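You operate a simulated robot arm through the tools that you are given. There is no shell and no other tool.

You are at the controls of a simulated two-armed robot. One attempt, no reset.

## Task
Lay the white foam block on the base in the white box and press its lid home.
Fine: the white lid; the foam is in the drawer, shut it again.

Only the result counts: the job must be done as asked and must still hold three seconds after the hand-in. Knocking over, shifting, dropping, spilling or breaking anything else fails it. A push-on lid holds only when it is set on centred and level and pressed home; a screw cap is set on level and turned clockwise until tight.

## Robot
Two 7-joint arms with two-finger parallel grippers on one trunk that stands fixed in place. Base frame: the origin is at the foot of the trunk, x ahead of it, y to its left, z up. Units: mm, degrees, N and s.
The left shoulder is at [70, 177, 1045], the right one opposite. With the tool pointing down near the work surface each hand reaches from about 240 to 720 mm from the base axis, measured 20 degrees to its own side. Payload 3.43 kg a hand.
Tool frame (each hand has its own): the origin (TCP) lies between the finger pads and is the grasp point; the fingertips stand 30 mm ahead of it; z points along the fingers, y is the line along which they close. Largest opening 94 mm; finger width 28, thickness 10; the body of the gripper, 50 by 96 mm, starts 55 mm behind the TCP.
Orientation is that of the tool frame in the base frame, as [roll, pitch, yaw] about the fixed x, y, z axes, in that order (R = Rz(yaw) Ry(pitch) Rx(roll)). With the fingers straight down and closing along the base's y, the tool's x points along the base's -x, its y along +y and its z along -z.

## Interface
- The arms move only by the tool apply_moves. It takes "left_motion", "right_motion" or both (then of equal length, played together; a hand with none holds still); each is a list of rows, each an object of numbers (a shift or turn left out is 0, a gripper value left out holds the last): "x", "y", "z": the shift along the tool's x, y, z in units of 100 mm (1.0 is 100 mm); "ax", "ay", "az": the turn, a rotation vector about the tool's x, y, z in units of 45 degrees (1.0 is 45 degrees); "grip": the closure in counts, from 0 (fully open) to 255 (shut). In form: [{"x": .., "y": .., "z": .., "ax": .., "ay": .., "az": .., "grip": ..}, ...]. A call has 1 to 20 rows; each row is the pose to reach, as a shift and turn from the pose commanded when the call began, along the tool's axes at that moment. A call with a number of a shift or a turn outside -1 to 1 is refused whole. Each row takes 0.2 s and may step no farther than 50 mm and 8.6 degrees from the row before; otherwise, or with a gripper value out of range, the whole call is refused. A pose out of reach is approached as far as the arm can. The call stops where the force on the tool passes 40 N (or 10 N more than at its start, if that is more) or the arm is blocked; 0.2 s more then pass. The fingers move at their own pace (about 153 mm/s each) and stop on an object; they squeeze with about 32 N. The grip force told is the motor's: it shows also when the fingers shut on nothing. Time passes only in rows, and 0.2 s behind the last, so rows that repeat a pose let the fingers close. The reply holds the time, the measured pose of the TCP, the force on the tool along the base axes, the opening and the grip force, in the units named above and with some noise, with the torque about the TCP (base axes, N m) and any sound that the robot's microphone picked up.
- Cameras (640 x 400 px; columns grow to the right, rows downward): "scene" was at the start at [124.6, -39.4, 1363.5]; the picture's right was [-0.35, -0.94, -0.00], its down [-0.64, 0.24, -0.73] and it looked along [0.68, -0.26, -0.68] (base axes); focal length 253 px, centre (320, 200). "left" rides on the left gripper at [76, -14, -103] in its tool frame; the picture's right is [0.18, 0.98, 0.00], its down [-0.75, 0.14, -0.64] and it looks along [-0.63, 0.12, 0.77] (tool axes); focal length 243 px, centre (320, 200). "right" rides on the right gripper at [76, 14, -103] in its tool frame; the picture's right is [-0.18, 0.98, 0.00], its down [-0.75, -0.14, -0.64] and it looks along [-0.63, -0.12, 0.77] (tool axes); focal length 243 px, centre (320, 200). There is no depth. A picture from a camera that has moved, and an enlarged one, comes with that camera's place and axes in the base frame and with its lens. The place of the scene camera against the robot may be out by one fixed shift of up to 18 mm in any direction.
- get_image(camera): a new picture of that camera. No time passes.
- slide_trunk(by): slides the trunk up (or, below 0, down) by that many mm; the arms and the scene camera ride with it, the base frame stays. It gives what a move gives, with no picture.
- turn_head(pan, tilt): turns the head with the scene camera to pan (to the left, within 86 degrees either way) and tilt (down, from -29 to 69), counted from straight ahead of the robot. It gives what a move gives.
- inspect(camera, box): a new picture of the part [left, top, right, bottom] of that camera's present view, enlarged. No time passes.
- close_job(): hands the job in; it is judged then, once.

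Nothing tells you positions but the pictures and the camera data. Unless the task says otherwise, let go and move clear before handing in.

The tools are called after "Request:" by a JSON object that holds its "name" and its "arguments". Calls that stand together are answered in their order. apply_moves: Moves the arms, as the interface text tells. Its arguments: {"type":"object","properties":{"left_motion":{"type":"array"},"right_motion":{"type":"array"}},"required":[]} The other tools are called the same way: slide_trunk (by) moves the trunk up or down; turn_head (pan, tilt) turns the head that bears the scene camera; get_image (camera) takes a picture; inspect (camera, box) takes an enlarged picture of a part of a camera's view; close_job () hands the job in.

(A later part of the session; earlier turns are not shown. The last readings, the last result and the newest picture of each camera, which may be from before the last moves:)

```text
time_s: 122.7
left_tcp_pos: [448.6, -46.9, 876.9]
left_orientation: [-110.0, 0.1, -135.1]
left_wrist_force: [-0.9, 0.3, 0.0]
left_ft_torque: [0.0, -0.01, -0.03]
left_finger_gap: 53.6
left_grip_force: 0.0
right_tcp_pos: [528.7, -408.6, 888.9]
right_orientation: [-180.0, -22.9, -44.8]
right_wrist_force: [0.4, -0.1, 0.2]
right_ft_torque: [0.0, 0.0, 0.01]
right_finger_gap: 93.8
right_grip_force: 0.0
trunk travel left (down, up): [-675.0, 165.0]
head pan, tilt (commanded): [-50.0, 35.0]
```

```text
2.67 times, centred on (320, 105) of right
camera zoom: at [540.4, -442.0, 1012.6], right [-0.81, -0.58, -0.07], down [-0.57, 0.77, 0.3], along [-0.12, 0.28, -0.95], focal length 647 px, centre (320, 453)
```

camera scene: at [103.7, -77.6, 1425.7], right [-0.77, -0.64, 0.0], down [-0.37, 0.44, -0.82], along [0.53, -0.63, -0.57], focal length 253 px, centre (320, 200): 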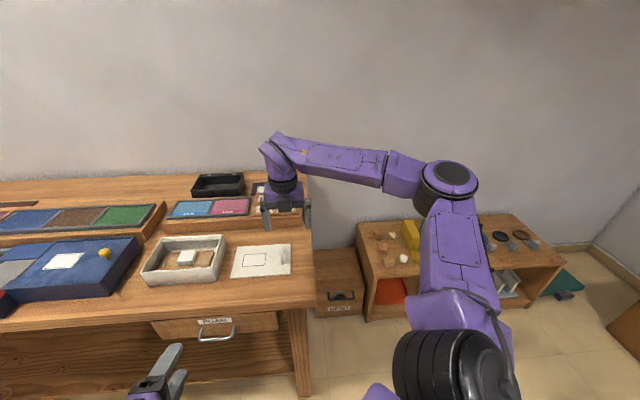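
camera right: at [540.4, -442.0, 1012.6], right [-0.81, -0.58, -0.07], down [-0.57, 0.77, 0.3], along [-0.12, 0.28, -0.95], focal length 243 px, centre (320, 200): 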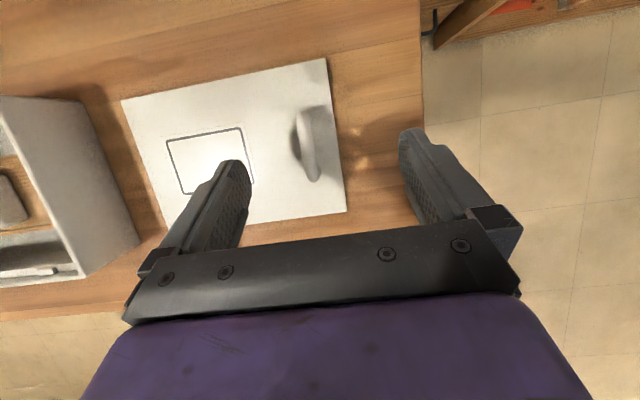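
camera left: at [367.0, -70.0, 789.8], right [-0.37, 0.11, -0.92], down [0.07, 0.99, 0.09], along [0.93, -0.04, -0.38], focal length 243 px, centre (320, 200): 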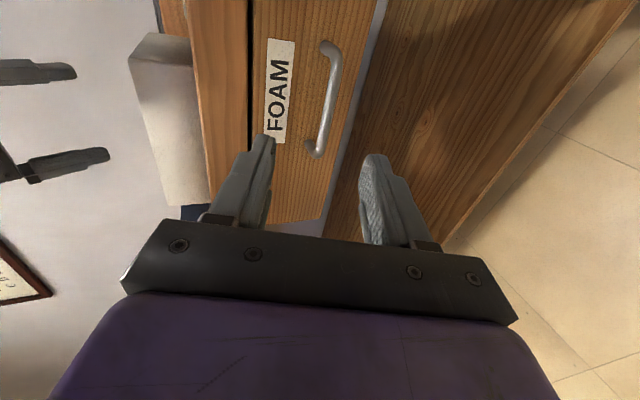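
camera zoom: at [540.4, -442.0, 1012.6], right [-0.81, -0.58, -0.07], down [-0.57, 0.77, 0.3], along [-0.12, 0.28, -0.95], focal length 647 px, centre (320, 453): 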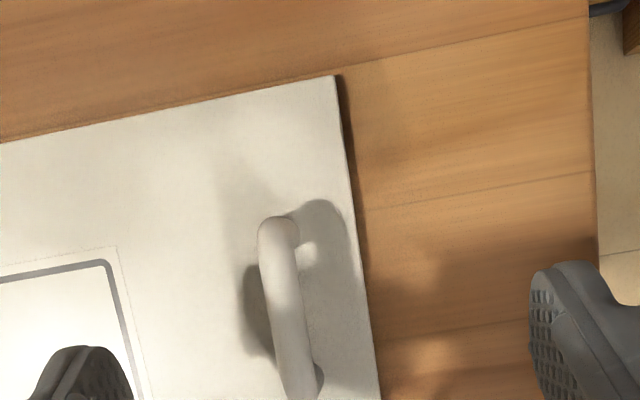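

Well lined up now: 10.7 mm to correct along the closing axis and 8.5 mm across. I'll do that while descending 38 mm first.

Request:
{"name": "apply_moves", "arguments": {"right_motion": [{"x": -0.03, "y": -0.04, "z": 0.08}, {"x": -0.06, "y": -0.08, "z": 0.18}, {"x": -0.085, "y": -0.107, "z": 0.28}, {"x": -0.085, "y": -0.107, "z": 0.36}, {"x": -0.085, "y": -0.107, "z": 0.38}, {"x": -0.085, "y": -0.107, "z": 0.38}]}}

Request:
{"name": "inspect", "arguments": {"camera": "right", "box": [200, 50, 460, 230]}}

```text
time_s: 124.1
left_tcp_pos: [449.7, -46.6, 877.8]
left_orientation: [-110.1, -0.1, -135.1]
left_wrist_force: [0.1, 0.2, 0.1]
left_ft_torque: [0.02, -0.04, 0.01]
left_finger_gap: 53.2
left_grip_force: 0.0
right_tcp_pos: [540.9, -407.1, 850.3]
right_orientation: [-180.0, -22.9, -44.7]
right_wrist_force: [-0.1, 0.1, 0.1]
right_ft_torque: [0.02, 0.01, -0.01]
right_finger_gap: 93.8
right_grip_force: 0.0
trunk travel left (down, up): [-675.0, 165.0]
head pan, tilt (commanded): [-50.0, 35.0]
```

```text
2.22 times, centred on (330, 140) of right
camera zoom: at [553.4, -439.3, 975.3], right [-0.81, -0.58, -0.07], down [-0.57, 0.77, 0.3], along [-0.12, 0.28, -0.95], focal length 539 px, centre (298, 333)
```

zoom: 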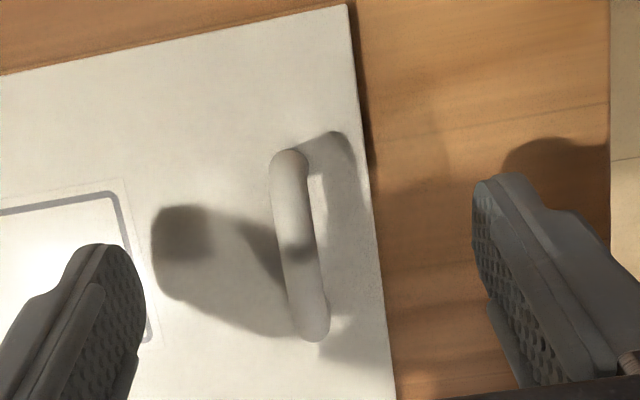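

The bar is centred between the fingers within a millimetre. I descend the last 9 mm in small steps, watching for contact with the lid.

Request:
{"name": "apply_moves", "arguments": {"right_motion": [{"z": 0.03}, {"z": 0.06}, {"z": 0.06}]}}

Request:
{"name": "apply_moves", "arguments": {"right_motion": [{"z": 0.02}, {"z": 0.035}, {"z": 0.035}]}}

```text
time_s: 124.9
left_tcp_pos: [449.0, -47.0, 876.8]
left_orientation: [-110.1, 0.0, -135.1]
left_wrist_force: [-0.7, 0.3, -0.2]
left_ft_torque: [-0.01, -0.02, 0.0]
left_finger_gap: 53.7
left_grip_force: 0.0
right_tcp_pos: [543.8, -408.2, 845.6]
right_orientation: [179.9, -22.9, -44.7]
right_wrist_force: [-0.6, 0.5, 0.4]
right_ft_torque: [0.0, -0.01, -0.01]
right_finger_gap: 93.7
right_grip_force: 0.2
trunk travel left (down, up): [-675.0, 165.0]
head pan, tilt (commanded): [-50.0, 35.0]
```

```text
time_s: 125.7
left_tcp_pos: [448.1, -46.4, 877.4]
left_orientation: [-110.0, 0.0, -135.2]
left_wrist_force: [0.3, 0.5, 0.8]
left_ft_torque: [0.0, -0.01, 0.01]
left_finger_gap: 53.5
left_grip_force: 0.1
right_tcp_pos: [544.0, -409.0, 842.1]
right_orientation: [-179.9, -22.9, -44.8]
right_wrist_force: [-0.1, 0.4, 0.2]
right_ft_torque: [-0.03, 0.0, -0.01]
right_finger_gap: 93.8
right_grip_force: 0.1
trunk travel left (down, up): [-675.0, 165.0]
head pan, tilt (commanded): [-50.0, 35.0]
```

No contact, and the fingers are well down around the bar. Closing the grip gradually now.

Request:
{"name": "apply_moves", "arguments": {"right_motion": [{"z": 0.01, "grip": 120}, {"z": 0.015, "grip": 170}, {"z": 0.015, "grip": 200}, {"z": 0.015, "grip": 230}, {"z": 0.015, "grip": 255}, {"z": 0.015, "grip": 255}]}}

Request:
{"name": "inspect", "arguments": {"camera": "right", "box": [200, 50, 460, 230]}}

Request:
{"name": "turn_head", "arguments": {"pan": -28, "tilt": 45}}

Request:
{"name": "get_image", "arguments": {"camera": "scene"}}

```text
time_s: 127.1
left_tcp_pos: [448.6, -47.1, 877.8]
left_orientation: [-110.0, 0.0, -135.1]
left_wrist_force: [-0.1, -0.1, 0.6]
left_ft_torque: [0.0, 0.0, -0.02]
left_finger_gap: 53.4
left_grip_force: 0.0
right_tcp_pos: [544.9, -409.6, 840.9]
right_orientation: [180.0, -22.9, -44.8]
right_wrist_force: [1.1, 0.2, -0.1]
right_ft_torque: [-0.04, -0.02, 0.01]
right_finger_gap: 12.9
right_grip_force: 31.6
trunk travel left (down, up): [-675.0, 165.0]
head pan, tilt (commanded): [-50.0, 35.0]
```

```text
2.22 times, centred on (330, 140) of right
camera zoom: at [557.4, -441.4, 964.8], right [-0.81, -0.58, -0.07], down [-0.57, 0.77, 0.3], along [-0.12, 0.28, -0.95], focal length 539 px, centre (298, 333)
```

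zoom: 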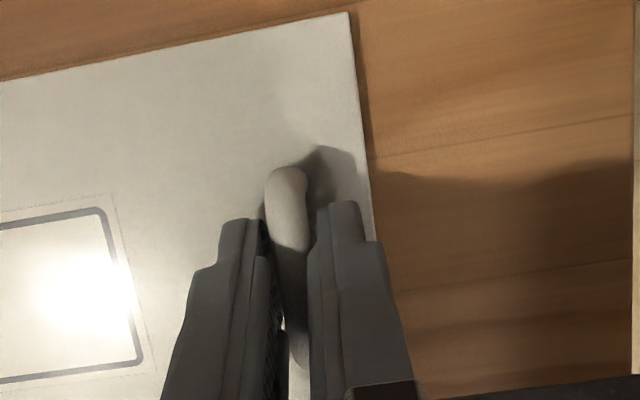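

```text
time_s: 128.0
left_tcp_pos: [448.8, -46.2, 877.2]
left_orientation: [-110.0, 0.0, -135.1]
left_wrist_force: [0.6, -0.8, -0.3]
left_ft_torque: [-0.02, 0.03, 0.0]
left_finger_gap: 53.5
left_grip_force: 0.0
right_tcp_pos: [546.4, -408.3, 839.8]
right_orientation: [180.0, -23.0, -44.7]
right_wrist_force: [1.2, -0.1, 1.3]
right_ft_torque: [-0.01, 0.02, 0.03]
right_finger_gap: 12.8
right_grip_force: 31.6
trunk travel left (down, up): [-675.0, 165.0]
head pan, tilt (commanded): [-28.0, 45.0]
```

```text
taken
camera scene: at [118.8, -48.3, 1410.9], right [-0.47, -0.88, 0.0], down [-0.62, 0.33, -0.71], along [0.62, -0.33, -0.71], focal length 253 px, centre (320, 200)
```

scene: 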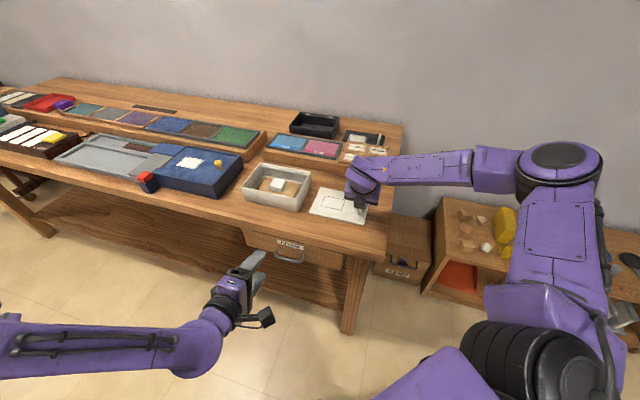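

The handle is gripped at a 12.9 mm gap. I'll lift 15 mm and see how the lid hangs.

Request:
{"name": "apply_moves", "arguments": {"right_motion": [{"x": 0.01, "z": -0.023}, {"x": 0.02, "z": -0.046}, {"x": 0.035, "z": -0.083}, {"x": 0.05, "z": -0.12}, {"x": 0.058, "z": -0.138}, {"x": 0.058, "z": -0.138}]}}

Request:
{"name": "get_image", "arguments": {"camera": "right"}}

Request:
{"name": "inspect", "arguments": {"camera": "scene", "box": [290, 150, 400, 230]}}

Request:
{"name": "get_image", "arguments": {"camera": "left"}}

```text
time_s: 129.4
left_tcp_pos: [449.7, -45.7, 877.5]
left_orientation: [-110.1, 0.0, -135.1]
left_wrist_force: [0.4, 0.1, 0.0]
left_ft_torque: [-0.01, -0.02, -0.03]
left_finger_gap: 53.3
left_grip_force: 0.1
right_tcp_pos: [545.0, -409.0, 855.1]
right_orientation: [-179.9, -22.9, -44.8]
right_wrist_force: [-0.1, -0.2, -1.3]
right_ft_torque: [-0.08, 0.03, -0.04]
right_finger_gap: 12.3
right_grip_force: 31.5
trunk travel left (down, up): [-675.0, 165.0]
head pan, tilt (commanded): [-28.0, 45.0]
```

```text
taken
camera right: at [557.3, -441.4, 979.6], right [-0.81, -0.58, -0.07], down [-0.57, 0.77, 0.3], along [-0.12, 0.28, -0.95], focal length 243 px, centre (320, 200)
```

right: 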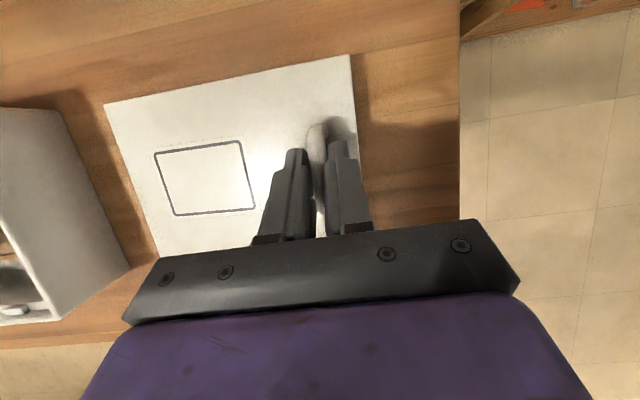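

```text
5.00 times, centred on (345, 190) of scene
camera zoom: at [119.0, -48.4, 1410.8], right [-0.47, -0.88, 0.0], down [-0.62, 0.33, -0.71], along [0.62, -0.33, -0.71], focal length 1266 px, centre (195, 250)
```

zoom: 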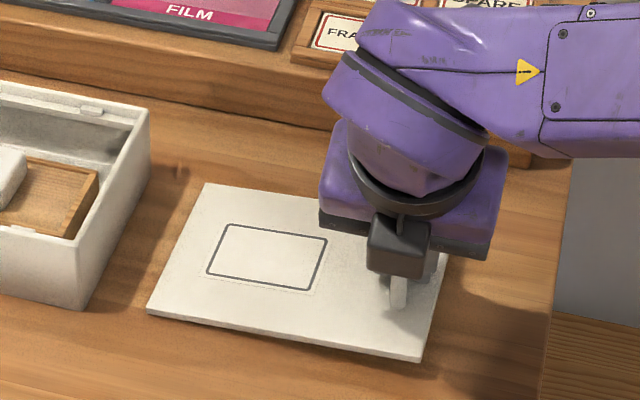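

```text
taken
camera left: at [331.4, -35.3, 926.7], right [-0.37, 0.11, -0.92], down [0.07, 0.99, 0.09], along [0.93, -0.04, -0.38], focal length 243 px, centre (320, 200)
```

left: 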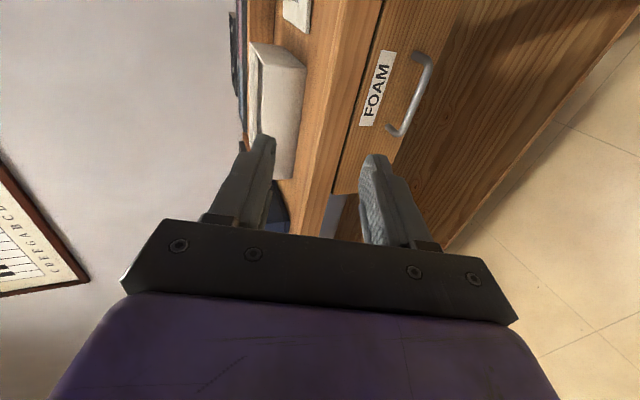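

The lid came up, weighing only about 1.3 N. I'm checking whether it stays level in the grip.

Request:
{"name": "inspect", "arguments": {"camera": "right", "box": [200, 50, 460, 230]}}

Request:
{"name": "inspect", "arguments": {"camera": "right", "box": [90, 30, 370, 270]}}

Request:
{"name": "inspect", "arguments": {"camera": "scene", "box": [300, 170, 380, 230]}}

```text
2.22 times, centred on (330, 140) of right
camera zoom: at [557.3, -441.4, 979.6], right [-0.81, -0.58, -0.07], down [-0.57, 0.77, 0.3], along [-0.12, 0.28, -0.95], focal length 539 px, centre (298, 333)
```

zoom: 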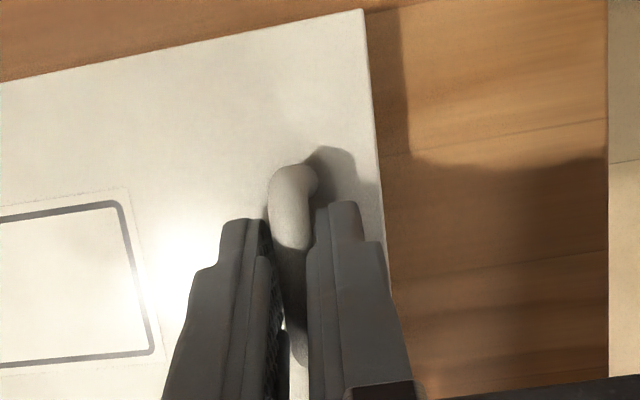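

```text
1.67 times, centred on (230, 150) of right
camera zoom: at [557.3, -441.4, 979.6], right [-0.81, -0.58, -0.07], down [-0.57, 0.77, 0.3], along [-0.12, 0.28, -0.95], focal length 404 px, centre (470, 283)
```

zoom: 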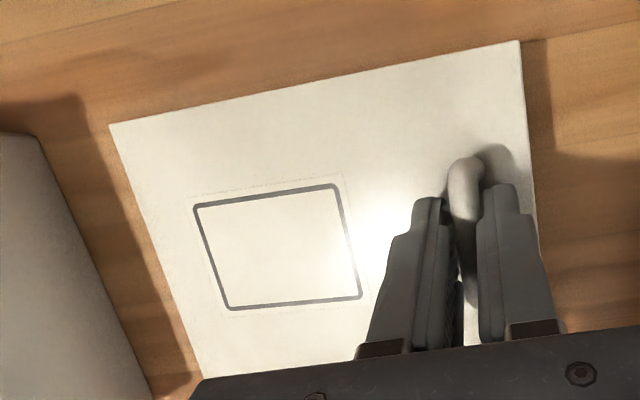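

```text
6.67 times, centred on (340, 200) of scene
camera zoom: at [119.0, -48.4, 1410.8], right [-0.47, -0.88, 0.0], down [-0.62, 0.33, -0.71], along [0.62, -0.33, -0.71], focal length 1689 px, centre (187, 200)
```

zoom: 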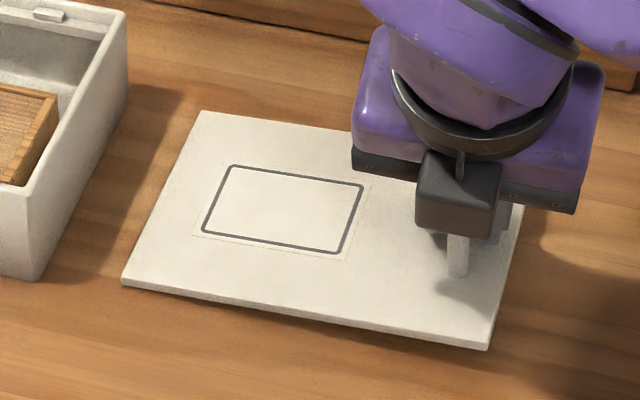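

The lid droops about 5° at its free end because the round bar can turn in the fingers. I'll set it back flat, open slightly, go down until the fingertips rest on the plate beside the bar so they stop that rotation, and regrip.

Request:
{"name": "apply_moves", "arguments": {"right_motion": [{"x": -0.015, "z": 0.035}, {"x": -0.03, "z": 0.07}, {"x": -0.045, "z": 0.105}, {"x": -0.058, "z": 0.138}, {"x": -0.058, "z": 0.138}, {"x": -0.058, "z": 0.138, "grip": 225}, {"x": -0.058, "z": 0.138, "grip": 200}, {"x": -0.058, "z": 0.138, "grip": 180}]}}

Request:
{"name": "apply_moves", "arguments": {"right_motion": [{"x": -0.0077, "z": 0.0184}, {"x": -0.0116, "z": 0.0277}, {"x": -0.0155, "z": 0.0369}]}}

Request:
{"name": "inspect", "arguments": {"camera": "right", "box": [200, 50, 460, 230]}}

```text
time_s: 131.2
left_tcp_pos: [449.5, -46.4, 877.0]
left_orientation: [-110.1, 0.0, -135.1]
left_wrist_force: [0.2, -0.4, 0.1]
left_ft_torque: [0.0, -0.01, -0.02]
left_finger_gap: 53.5
left_grip_force: 0.0
right_tcp_pos: [545.9, -409.5, 840.9]
right_orientation: [179.9, -23.1, -44.9]
right_wrist_force: [1.1, -1.1, -1.0]
right_ft_torque: [0.03, -0.01, -0.04]
right_finger_gap: 27.7
right_grip_force: 0.0
trunk travel left (down, up): [-675.0, 165.0]
head pan, tilt (commanded): [-28.0, 45.0]
```

```text
time_s: 132.0
left_tcp_pos: [447.6, -45.6, 878.2]
left_orientation: [-110.1, 0.1, -135.1]
left_wrist_force: [-0.9, 0.3, 0.3]
left_ft_torque: [0.02, -0.01, -0.01]
left_finger_gap: 53.5
left_grip_force: 0.0
right_tcp_pos: [543.9, -409.5, 837.8]
right_orientation: [-179.8, -23.2, -44.7]
right_wrist_force: [1.3, -3.8, 17.2]
right_ft_torque: [-0.18, -0.02, 0.0]
right_finger_gap: 27.8
right_grip_force: 0.0
trunk travel left (down, up): [-675.0, 165.0]
head pan, tilt (commanded): [-28.0, 45.0]
```

```text
2.22 times, centred on (330, 140) of right
camera zoom: at [556.0, -441.3, 963.6], right [-0.81, -0.58, -0.08], down [-0.57, 0.77, 0.29], along [-0.11, 0.28, -0.95], focal length 539 px, centre (298, 333)
```

zoom: 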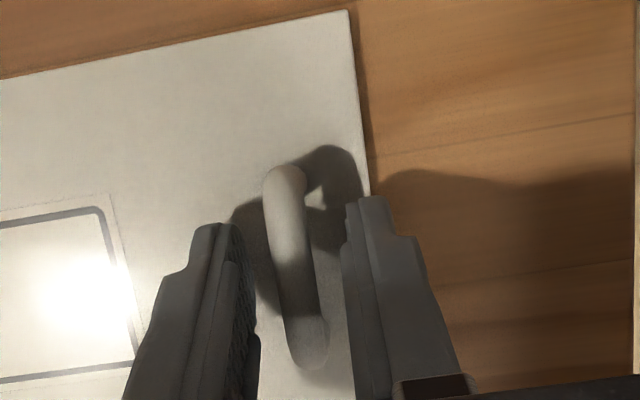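

Contact: the tips rest on the lid at TCP z≈838, which puts the lid top at about z 805. I'll ease to a light touch and close the grip here.

Request:
{"name": "apply_moves", "arguments": {"right_motion": [{"x": 0.0035, "z": -0.0083}, {"x": 0.0045, "z": -0.0105, "grip": 195}, {"x": 0.0045, "z": -0.0105, "grip": 210}, {"x": 0.0045, "z": -0.0105, "grip": 225}, {"x": 0.0045, "z": -0.0105, "grip": 255}, {"x": 0.0045, "z": -0.0105, "grip": 255}, {"x": 0.0045, "z": -0.0105, "grip": 255}]}}

Request:
{"name": "apply_moves", "arguments": {"right_motion": [{"x": 0.01, "z": -0.023}, {"x": 0.025, "z": -0.06}, {"x": 0.045, "z": -0.107}, {"x": 0.065, "z": -0.155}, {"x": 0.078, "z": -0.184}, {"x": 0.078, "z": -0.184}]}}

Request:
{"name": "inspect", "arguments": {"camera": "right", "box": [90, 30, 370, 270]}}

Request:
{"name": "inspect", "arguments": {"camera": "scene", "box": [300, 170, 380, 230]}}

```text
time_s: 133.6
left_tcp_pos: [447.7, -45.5, 878.2]
left_orientation: [-110.0, 0.0, -135.2]
left_wrist_force: [-0.2, 0.3, -0.2]
left_ft_torque: [0.04, -0.01, -0.01]
left_finger_gap: 53.7
left_grip_force: 0.1
right_tcp_pos: [542.7, -408.8, 839.2]
right_orientation: [-180.0, -23.0, -44.7]
right_wrist_force: [-1.4, 2.2, 13.6]
right_ft_torque: [0.1, 0.05, 0.07]
right_finger_gap: 12.9
right_grip_force: 31.9
trunk travel left (down, up): [-675.0, 165.0]
head pan, tilt (commanded): [-28.0, 45.0]
```

```text
time_s: 135.0
left_tcp_pos: [449.1, -46.3, 876.7]
left_orientation: [-110.1, 0.1, -135.1]
left_wrist_force: [0.6, -0.3, -0.3]
left_ft_torque: [0.03, -0.01, 0.01]
left_finger_gap: 53.5
left_grip_force: 0.1
right_tcp_pos: [544.8, -409.3, 857.8]
right_orientation: [179.9, -22.9, -44.9]
right_wrist_force: [-0.7, -0.3, -0.7]
right_ft_torque: [-0.04, 0.05, 0.03]
right_finger_gap: 12.8
right_grip_force: 31.6
trunk travel left (down, up): [-675.0, 165.0]
head pan, tilt (commanded): [-28.0, 45.0]
```

```text
1.67 times, centred on (230, 150) of right
camera zoom: at [557.3, -441.9, 981.7], right [-0.81, -0.58, -0.07], down [-0.57, 0.77, 0.3], along [-0.12, 0.28, -0.95], focal length 404 px, centre (470, 283)
```

zoom: 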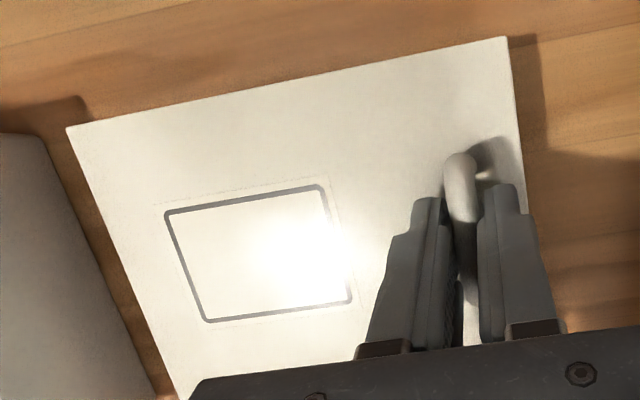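

```text
6.67 times, centred on (340, 200) of scene
camera zoom: at [119.1, -48.5, 1410.8], right [-0.47, -0.88, 0.0], down [-0.62, 0.33, -0.71], along [0.62, -0.33, -0.71], focal length 1689 px, centre (187, 200)
```

zoom: 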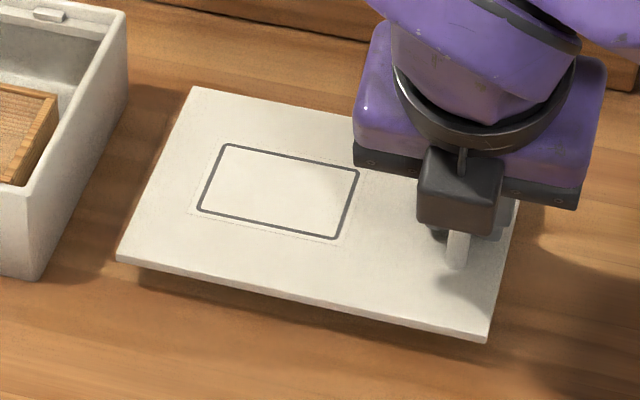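

The lid now hangs level from the handle, shadow visible all round. I'll raise it to clear the box rim before carrying it along the long axis.

Request:
{"name": "apply_moves", "arguments": {"right_motion": [{"x": 0.02, "z": -0.05}, {"x": 0.06, "z": -0.14}, {"x": 0.11, "z": -0.26}, {"x": 0.17, "z": -0.4}, {"x": 0.23, "z": -0.55}, {"x": 0.27, "z": -0.64}, {"x": 0.279, "z": -0.664}, {"x": 0.279, "z": -0.664}]}}

Request:
{"name": "inspect", "arguments": {"camera": "right", "box": [90, 30, 370, 270]}}

Request:
{"name": "inspect", "arguments": {"camera": "scene", "box": [240, 130, 400, 230]}}

```text
time_s: 136.8
left_tcp_pos: [449.5, -47.4, 876.7]
left_orientation: [-110.1, 0.0, -135.2]
left_wrist_force: [-0.6, -0.6, -0.2]
left_ft_torque: [-0.01, 0.01, -0.02]
left_finger_gap: 53.7
left_grip_force: 0.1
right_tcp_pos: [545.7, -409.3, 929.8]
right_orientation: [180.0, -22.9, -44.8]
right_wrist_force: [0.4, 0.1, -1.5]
right_ft_torque: [-0.03, 0.04, 0.0]
right_finger_gap: 12.6
right_grip_force: 32.2
trunk travel left (down, up): [-675.0, 165.0]
head pan, tilt (commanded): [-28.0, 45.0]
```

```text
1.67 times, centred on (230, 150) of right
camera zoom: at [557.8, -441.7, 1054.1], right [-0.81, -0.58, -0.07], down [-0.57, 0.77, 0.3], along [-0.12, 0.28, -0.95], focal length 404 px, centre (470, 283)
```

zoom: 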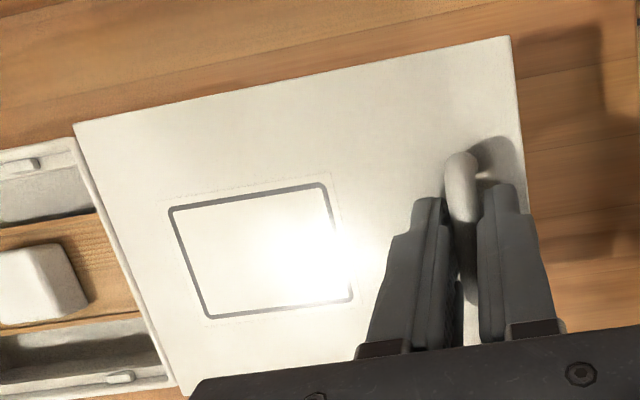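

```text
4.00 times, centred on (320, 180) of scene
camera zoom: at [119.1, -48.5, 1410.8], right [-0.47, -0.88, 0.0], down [-0.62, 0.33, -0.71], along [0.62, -0.33, -0.71], focal length 1013 px, centre (320, 280)
```

zoom: 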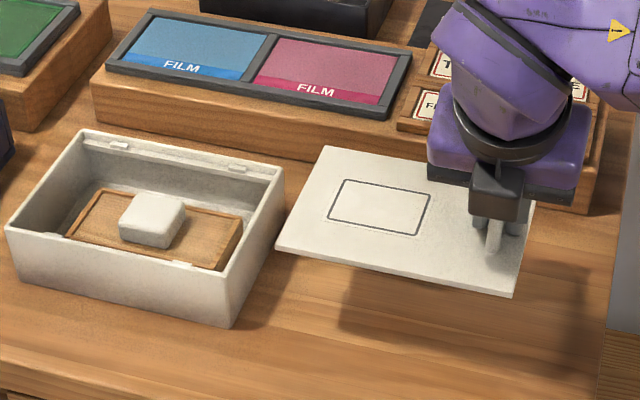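

The lid stays level within about a degree. I'm carrying it along toward the box at this height.

Request:
{"name": "apply_moves", "arguments": {"right_motion": [{"y": -0.05}, {"y": -0.15}, {"y": -0.28}, {"y": -0.42}, {"y": -0.56}, {"y": -0.67}, {"y": -0.72}, {"y": -0.72}]}}

Request:
{"name": "apply_moves", "arguments": {"right_motion": [{"y": -0.05}, {"y": -0.15}, {"y": -0.28}, {"y": -0.42}, {"y": -0.56}, {"y": -0.67}, {"y": -0.72}, {"y": -0.72}]}}

Request:
{"name": "get_image", "arguments": {"camera": "right"}}

Request:
{"name": "get_image", "arguments": {"camera": "scene"}}

```text
time_s: 138.6
left_tcp_pos: [448.7, -46.5, 877.5]
left_orientation: [-110.0, -0.1, -135.2]
left_wrist_force: [0.0, -0.2, -0.2]
left_ft_torque: [-0.01, 0.01, -0.03]
left_finger_gap: 53.4
left_grip_force: 0.1
right_tcp_pos: [596.3, -358.8, 930.5]
right_orientation: [179.9, -22.9, -44.8]
right_wrist_force: [-0.2, 0.7, -1.1]
right_ft_torque: [-0.05, 0.04, -0.01]
right_finger_gap: 12.5
right_grip_force: 31.7
trunk travel left (down, up): [-675.0, 165.0]
head pan, tilt (commanded): [-28.0, 45.0]
```

```text
time_s: 140.4
left_tcp_pos: [448.3, -46.2, 876.7]
left_orientation: [-110.1, 0.0, -135.2]
left_wrist_force: [0.6, 0.3, -0.4]
left_ft_torque: [-0.03, 0.02, -0.02]
left_finger_gap: 53.5
left_grip_force: 0.0
right_tcp_pos: [646.7, -306.9, 930.3]
right_orientation: [-179.9, -22.8, -44.7]
right_wrist_force: [0.7, 0.3, -1.2]
right_ft_torque: [-0.02, 0.07, 0.04]
right_finger_gap: 12.0
right_grip_force: 31.9
trunk travel left (down, up): [-675.0, 165.0]
head pan, tilt (commanded): [-28.0, 45.0]
```

```text
taken
camera right: at [658.9, -338.9, 1054.2], right [-0.81, -0.58, -0.07], down [-0.57, 0.77, 0.3], along [-0.12, 0.28, -0.95], focal length 243 px, centre (320, 200)
```

right: 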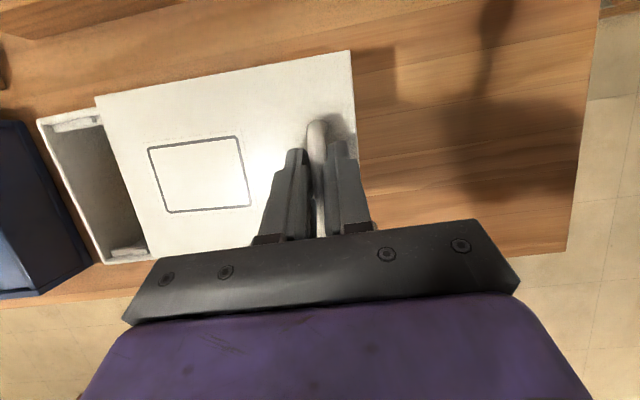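

```text
taken
camera scene: at [119.1, -48.4, 1410.8], right [-0.47, -0.88, 0.0], down [-0.62, 0.33, -0.71], along [0.62, -0.33, -0.71], focal length 253 px, centre (320, 200)
```

scene: 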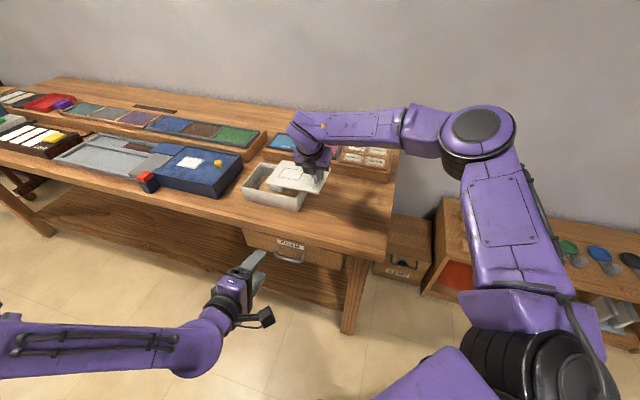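

No limits, but the lid is slowly drooping again, about 4° at the free end. That is workable: I'll bring it over the box now, keeping the free end above the rim.

Request:
{"name": "apply_moves", "arguments": {"right_motion": [{"y": -0.06}, {"y": -0.2}, {"y": -0.36}, {"y": -0.52}, {"y": -0.65}, {"y": -0.7}, {"y": -0.7}]}}

Request:
{"name": "get_image", "arguments": {"camera": "right"}}

Request:
{"name": "inspect", "arguments": {"camera": "right", "box": [50, 20, 370, 270]}}

Request:
{"name": "inspect", "arguments": {"camera": "scene", "box": [220, 130, 340, 220]}}

```text
time_s: 142.0
left_tcp_pos: [448.7, -46.0, 878.1]
left_orientation: [-110.1, 0.0, -135.1]
left_wrist_force: [-0.6, -0.5, 0.1]
left_ft_torque: [0.01, 0.0, 0.01]
left_finger_gap: 53.5
left_grip_force: 0.0
right_tcp_pos: [695.3, -257.9, 928.4]
right_orientation: [-180.0, -22.8, -44.8]
right_wrist_force: [-0.2, -0.1, -1.2]
right_ft_torque: [-0.01, 0.04, -0.06]
right_finger_gap: 11.7
right_grip_force: 32.6
trunk travel left (down, up): [-675.0, 165.0]
head pan, tilt (commanded): [-28.0, 45.0]
```

```text
taken
camera right: at [707.5, -289.4, 1053.7], right [-0.81, -0.58, -0.07], down [-0.57, 0.77, 0.3], along [-0.12, 0.28, -0.95], focal length 243 px, centre (320, 200)
```

right: 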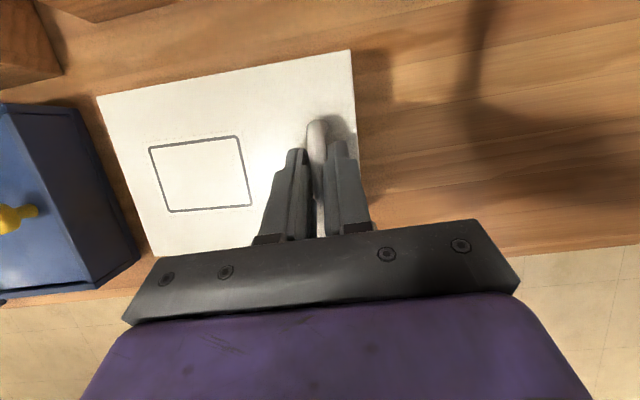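

```text
1.60 times, centred on (210, 145) of right
camera zoom: at [707.5, -289.4, 1053.7], right [-0.81, -0.58, -0.07], down [-0.57, 0.77, 0.3], along [-0.12, 0.28, -0.95], focal length 388 px, centre (496, 288)
```

zoom: 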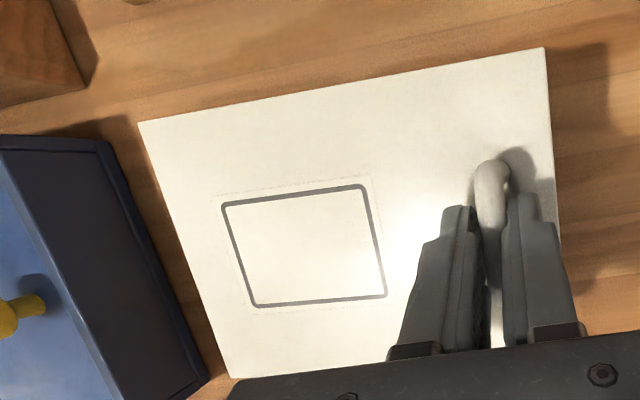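

```text
4.44 times, centred on (280, 175) of scene
camera zoom: at [119.1, -48.4, 1410.8], right [-0.47, -0.88, 0.0], down [-0.62, 0.33, -0.71], along [0.62, -0.33, -0.71], focal length 1126 px, centre (498, 311)
```

zoom: 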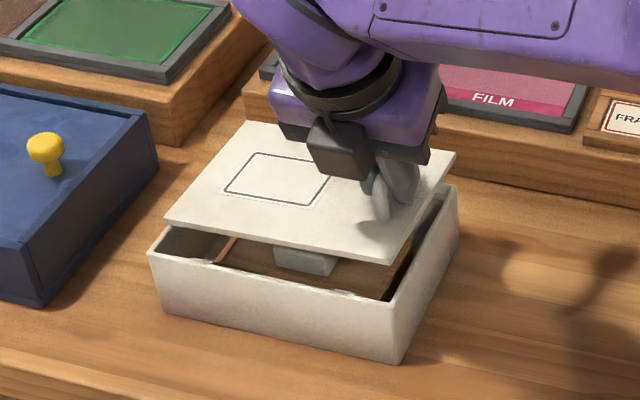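

The lid is above the box; from both cameras it sits 4.4 mm short along the long axis, with about 2.3° of yaw and 4° droop at the free end. I'll correct yaw and position now and come down 10 mm.

Request:
{"name": "apply_moves", "arguments": {"right_motion": [{"y": -0.02, "ax": 0.007, "az": -0.016}, {"y": -0.045, "x": 0.004, "z": 0.002, "ax": 0.014, "az": -0.033}, {"y": -0.067, "x": 0.0074, "z": 0.003, "ax": 0.0207, "az": -0.0492}, {"y": -0.067, "x": -0.012, "z": 0.049, "ax": 0.0207, "az": -0.0492}, {"y": -0.067, "x": -0.031, "z": 0.095, "ax": 0.0207, "az": -0.0492}, {"y": -0.067, "x": -0.031, "z": 0.095, "ax": 0.0207, "az": -0.0492}]}}

Request:
{"name": "inspect", "arguments": {"camera": "right", "box": [50, 20, 370, 270]}}

Request:
{"name": "inspect", "arguments": {"camera": "scene", "box": [225, 140, 325, 215]}}

```text
time_s: 143.4
left_tcp_pos: [449.0, -45.9, 876.9]
left_orientation: [-110.1, 0.0, -135.2]
left_wrist_force: [-0.2, 0.1, 0.0]
left_ft_torque: [0.0, 0.01, 0.0]
left_finger_gap: 53.3
left_grip_force: 0.1
right_tcp_pos: [700.8, -252.5, 919.7]
right_orientation: [-180.0, -22.9, -42.4]
right_wrist_force: [0.2, 0.1, -0.3]
right_ft_torque: [-0.02, 0.06, -0.02]
right_finger_gap: 8.8
right_grip_force: 32.1
trunk travel left (down, up): [-675.0, 165.0]
head pan, tilt (commanded): [-28.0, 45.0]
```

```text
1.60 times, centred on (210, 145) of right
camera zoom: at [713.7, -285.2, 1044.0], right [-0.79, -0.61, -0.07], down [-0.6, 0.74, 0.3], along [-0.13, 0.28, -0.95], focal length 388 px, centre (496, 288)
```

zoom: 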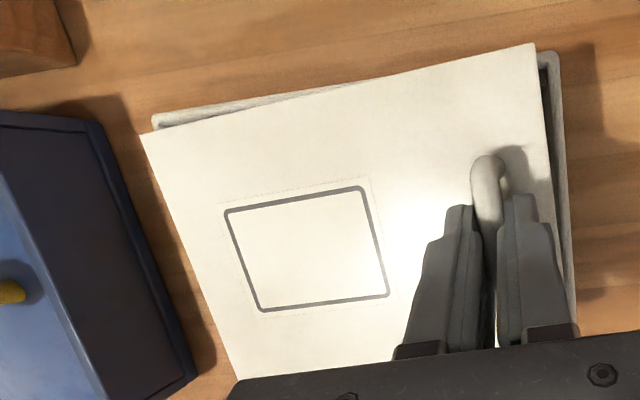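

```text
5.33 times, centred on (275, 178) of scene
camera zoom: at [119.1, -48.2, 1410.8], right [-0.47, -0.88, 0.0], down [-0.62, 0.33, -0.71], along [0.62, -0.33, -0.71], focal length 1351 px, centre (560, 320)
```

zoom: 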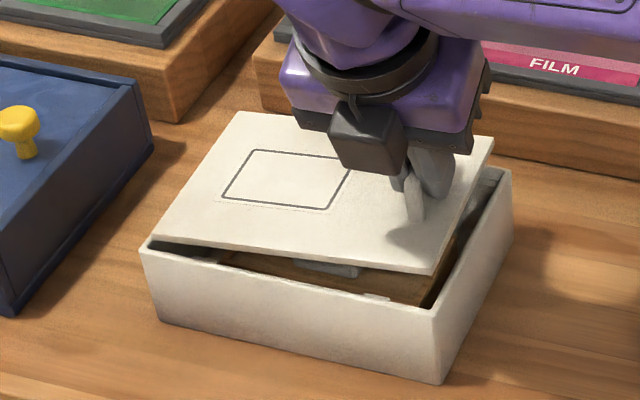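

The bar is creeping toward the fingertips (gap 8.8 mm), so the lid must rest soon. It is now nearly over the recess, about 5 mm too far along and a touch over-rotated; I'll shift back, undo half the yaw, and lower onto the box.

Request:
{"name": "apply_moves", "arguments": {"right_motion": [{"y": 0.02, "ax": -0.005, "az": 0.012}, {"y": 0.04, "ax": -0.01, "az": 0.024, "x": -0.008, "z": 0.018}, {"y": 0.045, "ax": -0.01, "az": 0.024, "x": -0.023, "z": 0.055}, {"y": 0.045, "ax": -0.01, "az": 0.024, "x": -0.039, "z": 0.092}, {"y": 0.045, "ax": -0.01, "az": 0.024, "x": -0.039, "z": 0.092}]}}

Request:
{"name": "inspect", "arguments": {"camera": "right", "box": [50, 20, 370, 270]}}

Request:
{"name": "inspect", "arguments": {"camera": "scene", "box": [225, 140, 325, 215]}}

```text
time_s: 144.6
left_tcp_pos: [449.4, -46.5, 877.8]
left_orientation: [-110.1, 0.0, -135.1]
left_wrist_force: [0.3, 0.2, 0.2]
left_ft_torque: [-0.02, 0.01, 0.01]
left_finger_gap: 53.6
left_grip_force: 0.1
right_tcp_pos: [698.0, -256.9, 909.3]
right_orientation: [180.0, -22.9, -43.7]
right_wrist_force: [-0.1, 0.0, -1.0]
right_ft_torque: [-0.04, 0.08, 0.0]
right_finger_gap: 8.9
right_grip_force: 32.0
trunk travel left (down, up): [-675.0, 165.0]
head pan, tilt (commanded): [-28.0, 45.0]
```

```text
1.60 times, centred on (210, 145) of right
camera zoom: at [710.4, -288.9, 1033.9], right [-0.8, -0.6, -0.07], down [-0.59, 0.75, 0.3], along [-0.12, 0.28, -0.95], focal length 388 px, centre (496, 288)
```

zoom: 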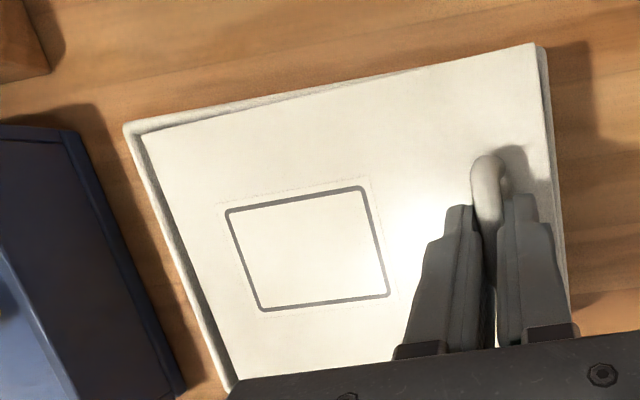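

```text
5.33 times, centred on (275, 178) of scene
camera zoom: at [119.1, -48.3, 1410.8], right [-0.47, -0.88, 0.0], down [-0.62, 0.33, -0.71], along [0.62, -0.33, -0.71], focal length 1351 px, centre (560, 320)
```

zoom: 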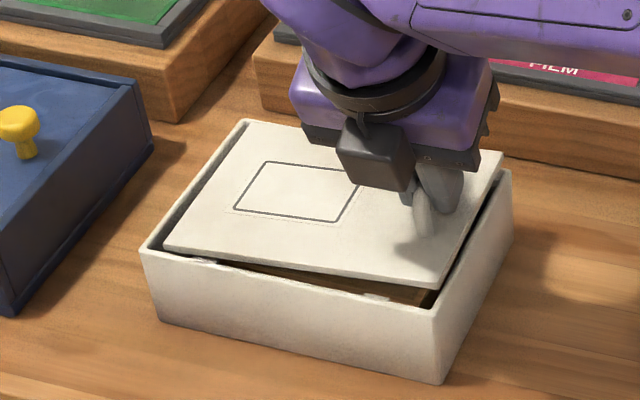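

The free end now sits just inside the rim at the far-left corner. I'll lower the handle end in steps, drifting back slightly as the lid levels.

Request:
{"name": "apply_moves", "arguments": {"right_motion": [{"y": 0.005, "x": -0.01, "z": 0.023}, {"y": 0.01, "x": -0.02, "z": 0.046}, {"y": 0.015, "x": -0.031, "z": 0.074}, {"y": 0.015, "x": -0.031, "z": 0.074}]}}

Request:
{"name": "inspect", "arguments": {"camera": "right", "box": [50, 20, 370, 270]}}

Request:
{"name": "inspect", "arguments": {"camera": "scene", "box": [225, 140, 325, 215]}}

```text
time_s: 145.6
left_tcp_pos: [449.4, -46.7, 878.8]
left_orientation: [-110.1, 0.0, -135.2]
left_wrist_force: [-0.4, -1.1, 0.4]
left_ft_torque: [-0.01, 0.03, 0.01]
left_finger_gap: 53.7
left_grip_force: 0.1
right_tcp_pos: [697.2, -256.8, 902.7]
right_orientation: [179.9, -23.0, -43.5]
right_wrist_force: [-1.0, 1.3, 0.1]
right_ft_torque: [0.01, -0.03, 0.03]
right_finger_gap: 9.3
right_grip_force: 31.3
trunk travel left (down, up): [-675.0, 165.0]
head pan, tilt (commanded): [-28.0, 45.0]
```

```text
1.60 times, centred on (210, 145) of right
camera zoom: at [709.5, -289.6, 1026.7], right [-0.8, -0.6, -0.07], down [-0.59, 0.75, 0.3], along [-0.12, 0.28, -0.95], focal length 388 px, centre (496, 288)
```

zoom: 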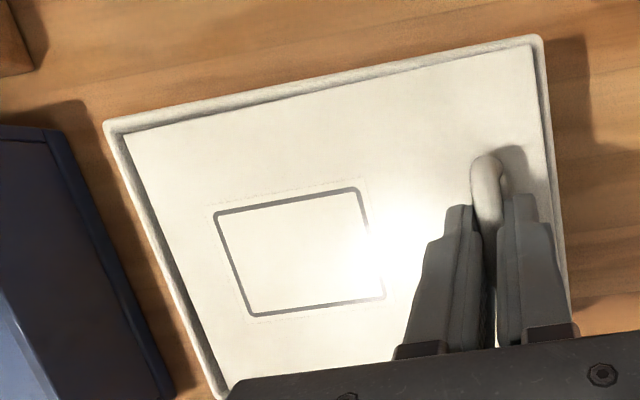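

```text
5.33 times, centred on (275, 178) of scene
camera zoom: at [118.6, -47.9, 1410.9], right [-0.47, -0.88, 0.0], down [-0.62, 0.33, -0.71], along [0.62, -0.33, -0.71], focal length 1351 px, centre (560, 320)
```

zoom: 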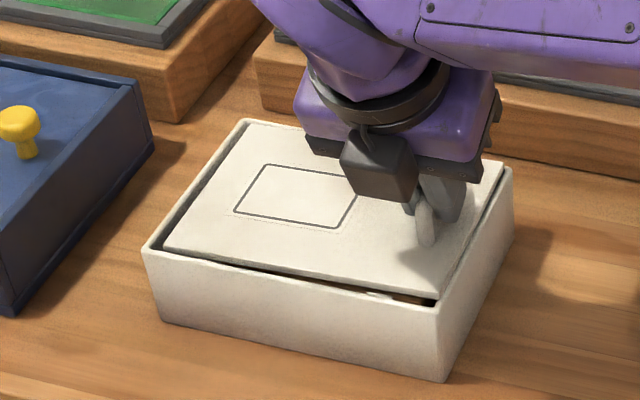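

The lid is nesting inside the rim, free end resting and long edges parallel to the box. A few more millimetres at the handle end.

Request:
{"name": "apply_moves", "arguments": {"right_motion": [{"y": 0.004, "x": -0.0078, "z": 0.0184}, {"y": 0.008, "x": -0.0155, "z": 0.0369}, {"y": 0.01, "x": -0.0194, "z": 0.0461}, {"y": 0.01, "x": -0.0194, "z": 0.0461}]}}

Request:
{"name": "inspect", "arguments": {"camera": "right", "box": [50, 20, 370, 270]}}

Request:
{"name": "inspect", "arguments": {"camera": "scene", "box": [235, 145, 315, 205]}}

```text
time_s: 146.6
left_tcp_pos: [446.9, -45.2, 879.4]
left_orientation: [-110.0, 0.0, -135.2]
left_wrist_force: [-0.5, -0.5, 0.0]
left_ft_torque: [0.03, -0.01, 0.03]
left_finger_gap: 53.4
left_grip_force: 0.0
right_tcp_pos: [695.4, -257.5, 901.8]
right_orientation: [-179.8, -23.2, -43.7]
right_wrist_force: [10.7, -2.4, 30.6]
right_ft_torque: [0.18, 0.06, -0.1]
right_finger_gap: 9.1
right_grip_force: 31.7
trunk travel left (down, up): [-675.0, 165.0]
head pan, tilt (commanded): [-28.0, 45.0]
```

```text
1.60 times, centred on (210, 145) of right
camera zoom: at [707.6, -289.4, 1026.3], right [-0.8, -0.6, -0.08], down [-0.59, 0.75, 0.29], along [-0.12, 0.28, -0.95], focal length 388 px, centre (496, 288)
```

zoom: 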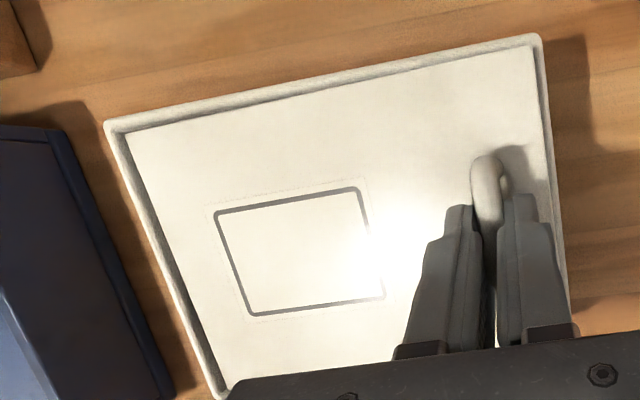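

```text
6.67 times, centred on (275, 175) of scene
camera zoom: at [115.7, -46.6, 1411.5], right [-0.47, -0.88, 0.0], down [-0.62, 0.33, -0.71], along [0.63, -0.33, -0.71], focal length 1689 px, centre (620, 367)
```

zoom: 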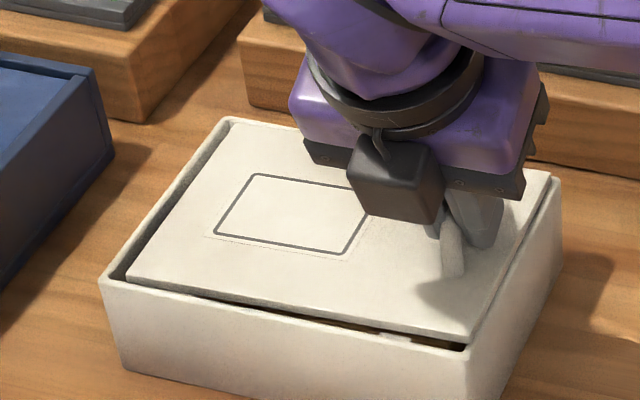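

There is 30 N of contact with the handle end not fully down. I'll look closely at the right-hand edge before doing anything more.

Request:
{"name": "inspect", "arguments": {"camera": "right", "box": [330, 30, 420, 120]}}

Request:
{"name": "inspect", "arguments": {"camera": "right", "box": [95, 70, 195, 170]}}

Request:
{"name": "inspect", "arguments": {"camera": "scene", "box": [280, 165, 325, 205]}}

Request:
{"name": "inspect", "arguments": {"camera": "left", "box": [220, 0, 340, 160]}}

```text
4.44 times, centred on (375, 75) of right
camera zoom: at [707.6, -289.4, 1026.3], right [-0.8, -0.6, -0.08], down [-0.59, 0.75, 0.29], along [-0.12, 0.28, -0.95], focal length 1078 px, centre (76, 756)
```

zoom: 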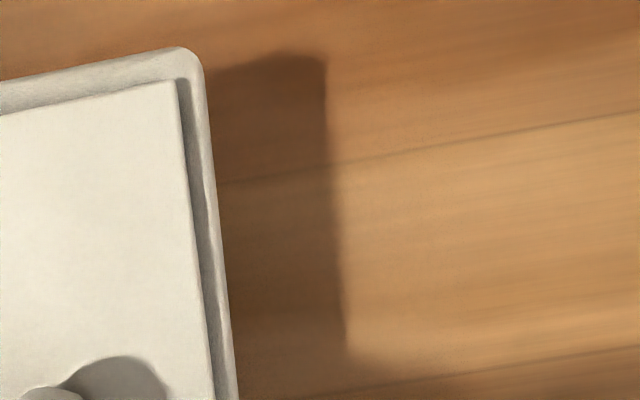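

```text
4.00 times, centred on (145, 120) of right
camera zoom: at [707.6, -289.4, 1026.3], right [-0.8, -0.6, -0.08], down [-0.59, 0.75, 0.29], along [-0.12, 0.28, -0.95], focal length 970 px, centre (1020, 520)
```

zoom: 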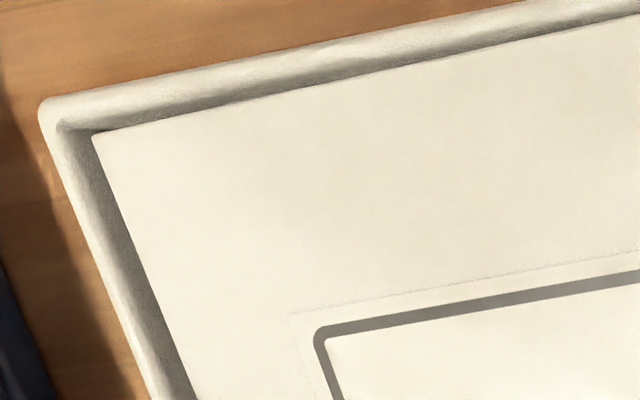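

```text
10.00 times, centred on (302, 185) of scene
camera zoom: at [115.7, -46.6, 1411.5], right [-0.47, -0.88, 0.0], down [-0.62, 0.33, -0.71], along [0.63, -0.33, -0.71], focal length 2533 px, centre (495, 350)
```

zoom: 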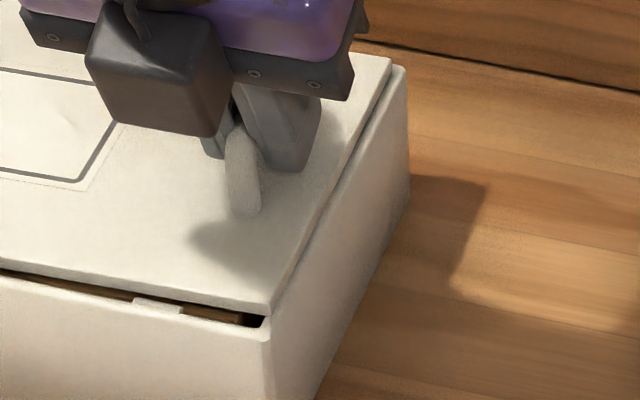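

```text
2.50 times, centred on (280, 80) of left
camera zoom: at [329.4, -34.1, 928.0], right [-0.37, 0.11, -0.92], down [0.07, 0.99, 0.09], along [0.93, -0.04, -0.37], focal length 606 px, centre (420, 500)
```

zoom: 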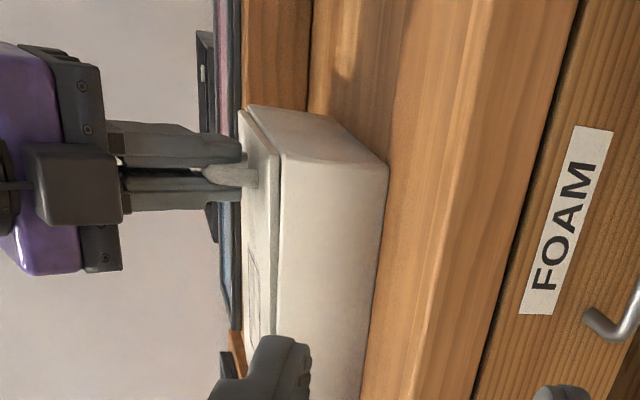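

The lid lies inside all four walls, roughly 1 mm toward the far side, resting on the catches. I'll take the load off, shift 1.2 mm toward the near side, and release the handle so I can inspect it.

Request:
{"name": "apply_moves", "arguments": {"right_motion": [{"x": 0.0116, "z": -0.0277}, {"x": 0.0116, "z": -0.0277}, {"x": 0.0006, "z": -0.0324}, {"x": 0.0006, "z": -0.0324}]}}

Request:
{"name": "inspect", "arguments": {"camera": "right", "box": [50, 20, 420, 270]}}

Request:
{"name": "inspect", "arguments": {"camera": "scene", "box": [235, 145, 315, 205]}}

```text
time_s: 147.6
left_tcp_pos: [445.9, -45.8, 878.5]
left_orientation: [-110.0, 0.0, -135.1]
left_wrist_force: [1.3, 1.1, 0.4]
left_ft_torque: [-0.01, 0.03, -0.05]
left_finger_gap: 53.7
left_grip_force: 0.0
right_tcp_pos: [693.9, -256.3, 901.2]
right_orientation: [-179.9, -23.0, -43.6]
right_wrist_force: [6.6, -2.5, 20.7]
right_ft_torque: [-0.38, -0.38, 0.08]
right_finger_gap: 9.3
right_grip_force: 31.6
trunk travel left (down, up): [-675.0, 165.0]
head pan, tilt (commanded): [-28.0, 45.0]
```

```text
1.60 times, centred on (235, 145) of right
camera zoom: at [706.3, -288.8, 1026.1], right [-0.8, -0.6, -0.07], down [-0.59, 0.75, 0.3], along [-0.12, 0.28, -0.95], focal length 388 px, centre (456, 288)
```

zoom: 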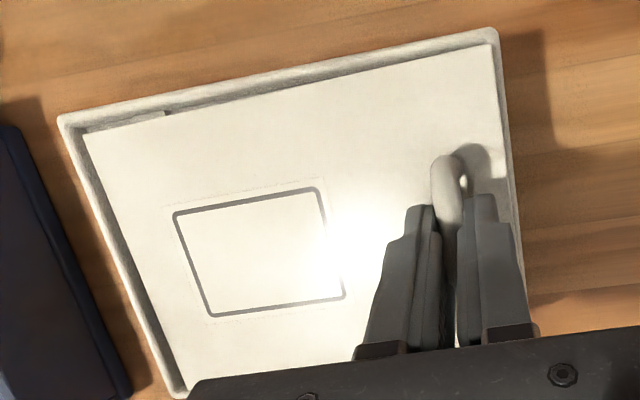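

```text
6.67 times, centred on (275, 175) of scene
camera zoom: at [116.2, -47.4, 1411.2], right [-0.47, -0.88, 0.0], down [-0.62, 0.33, -0.71], along [0.63, -0.33, -0.71], focal length 1689 px, centre (620, 367)
```

zoom: 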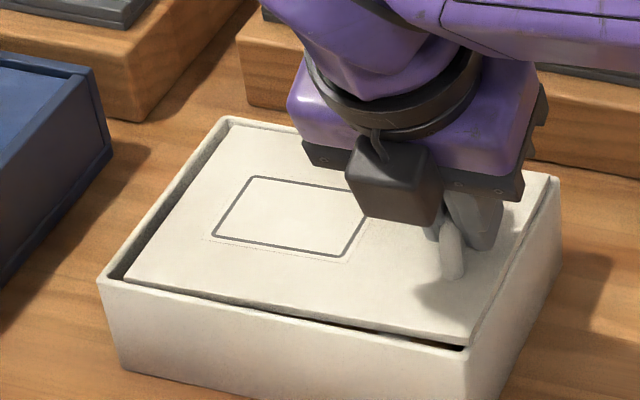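

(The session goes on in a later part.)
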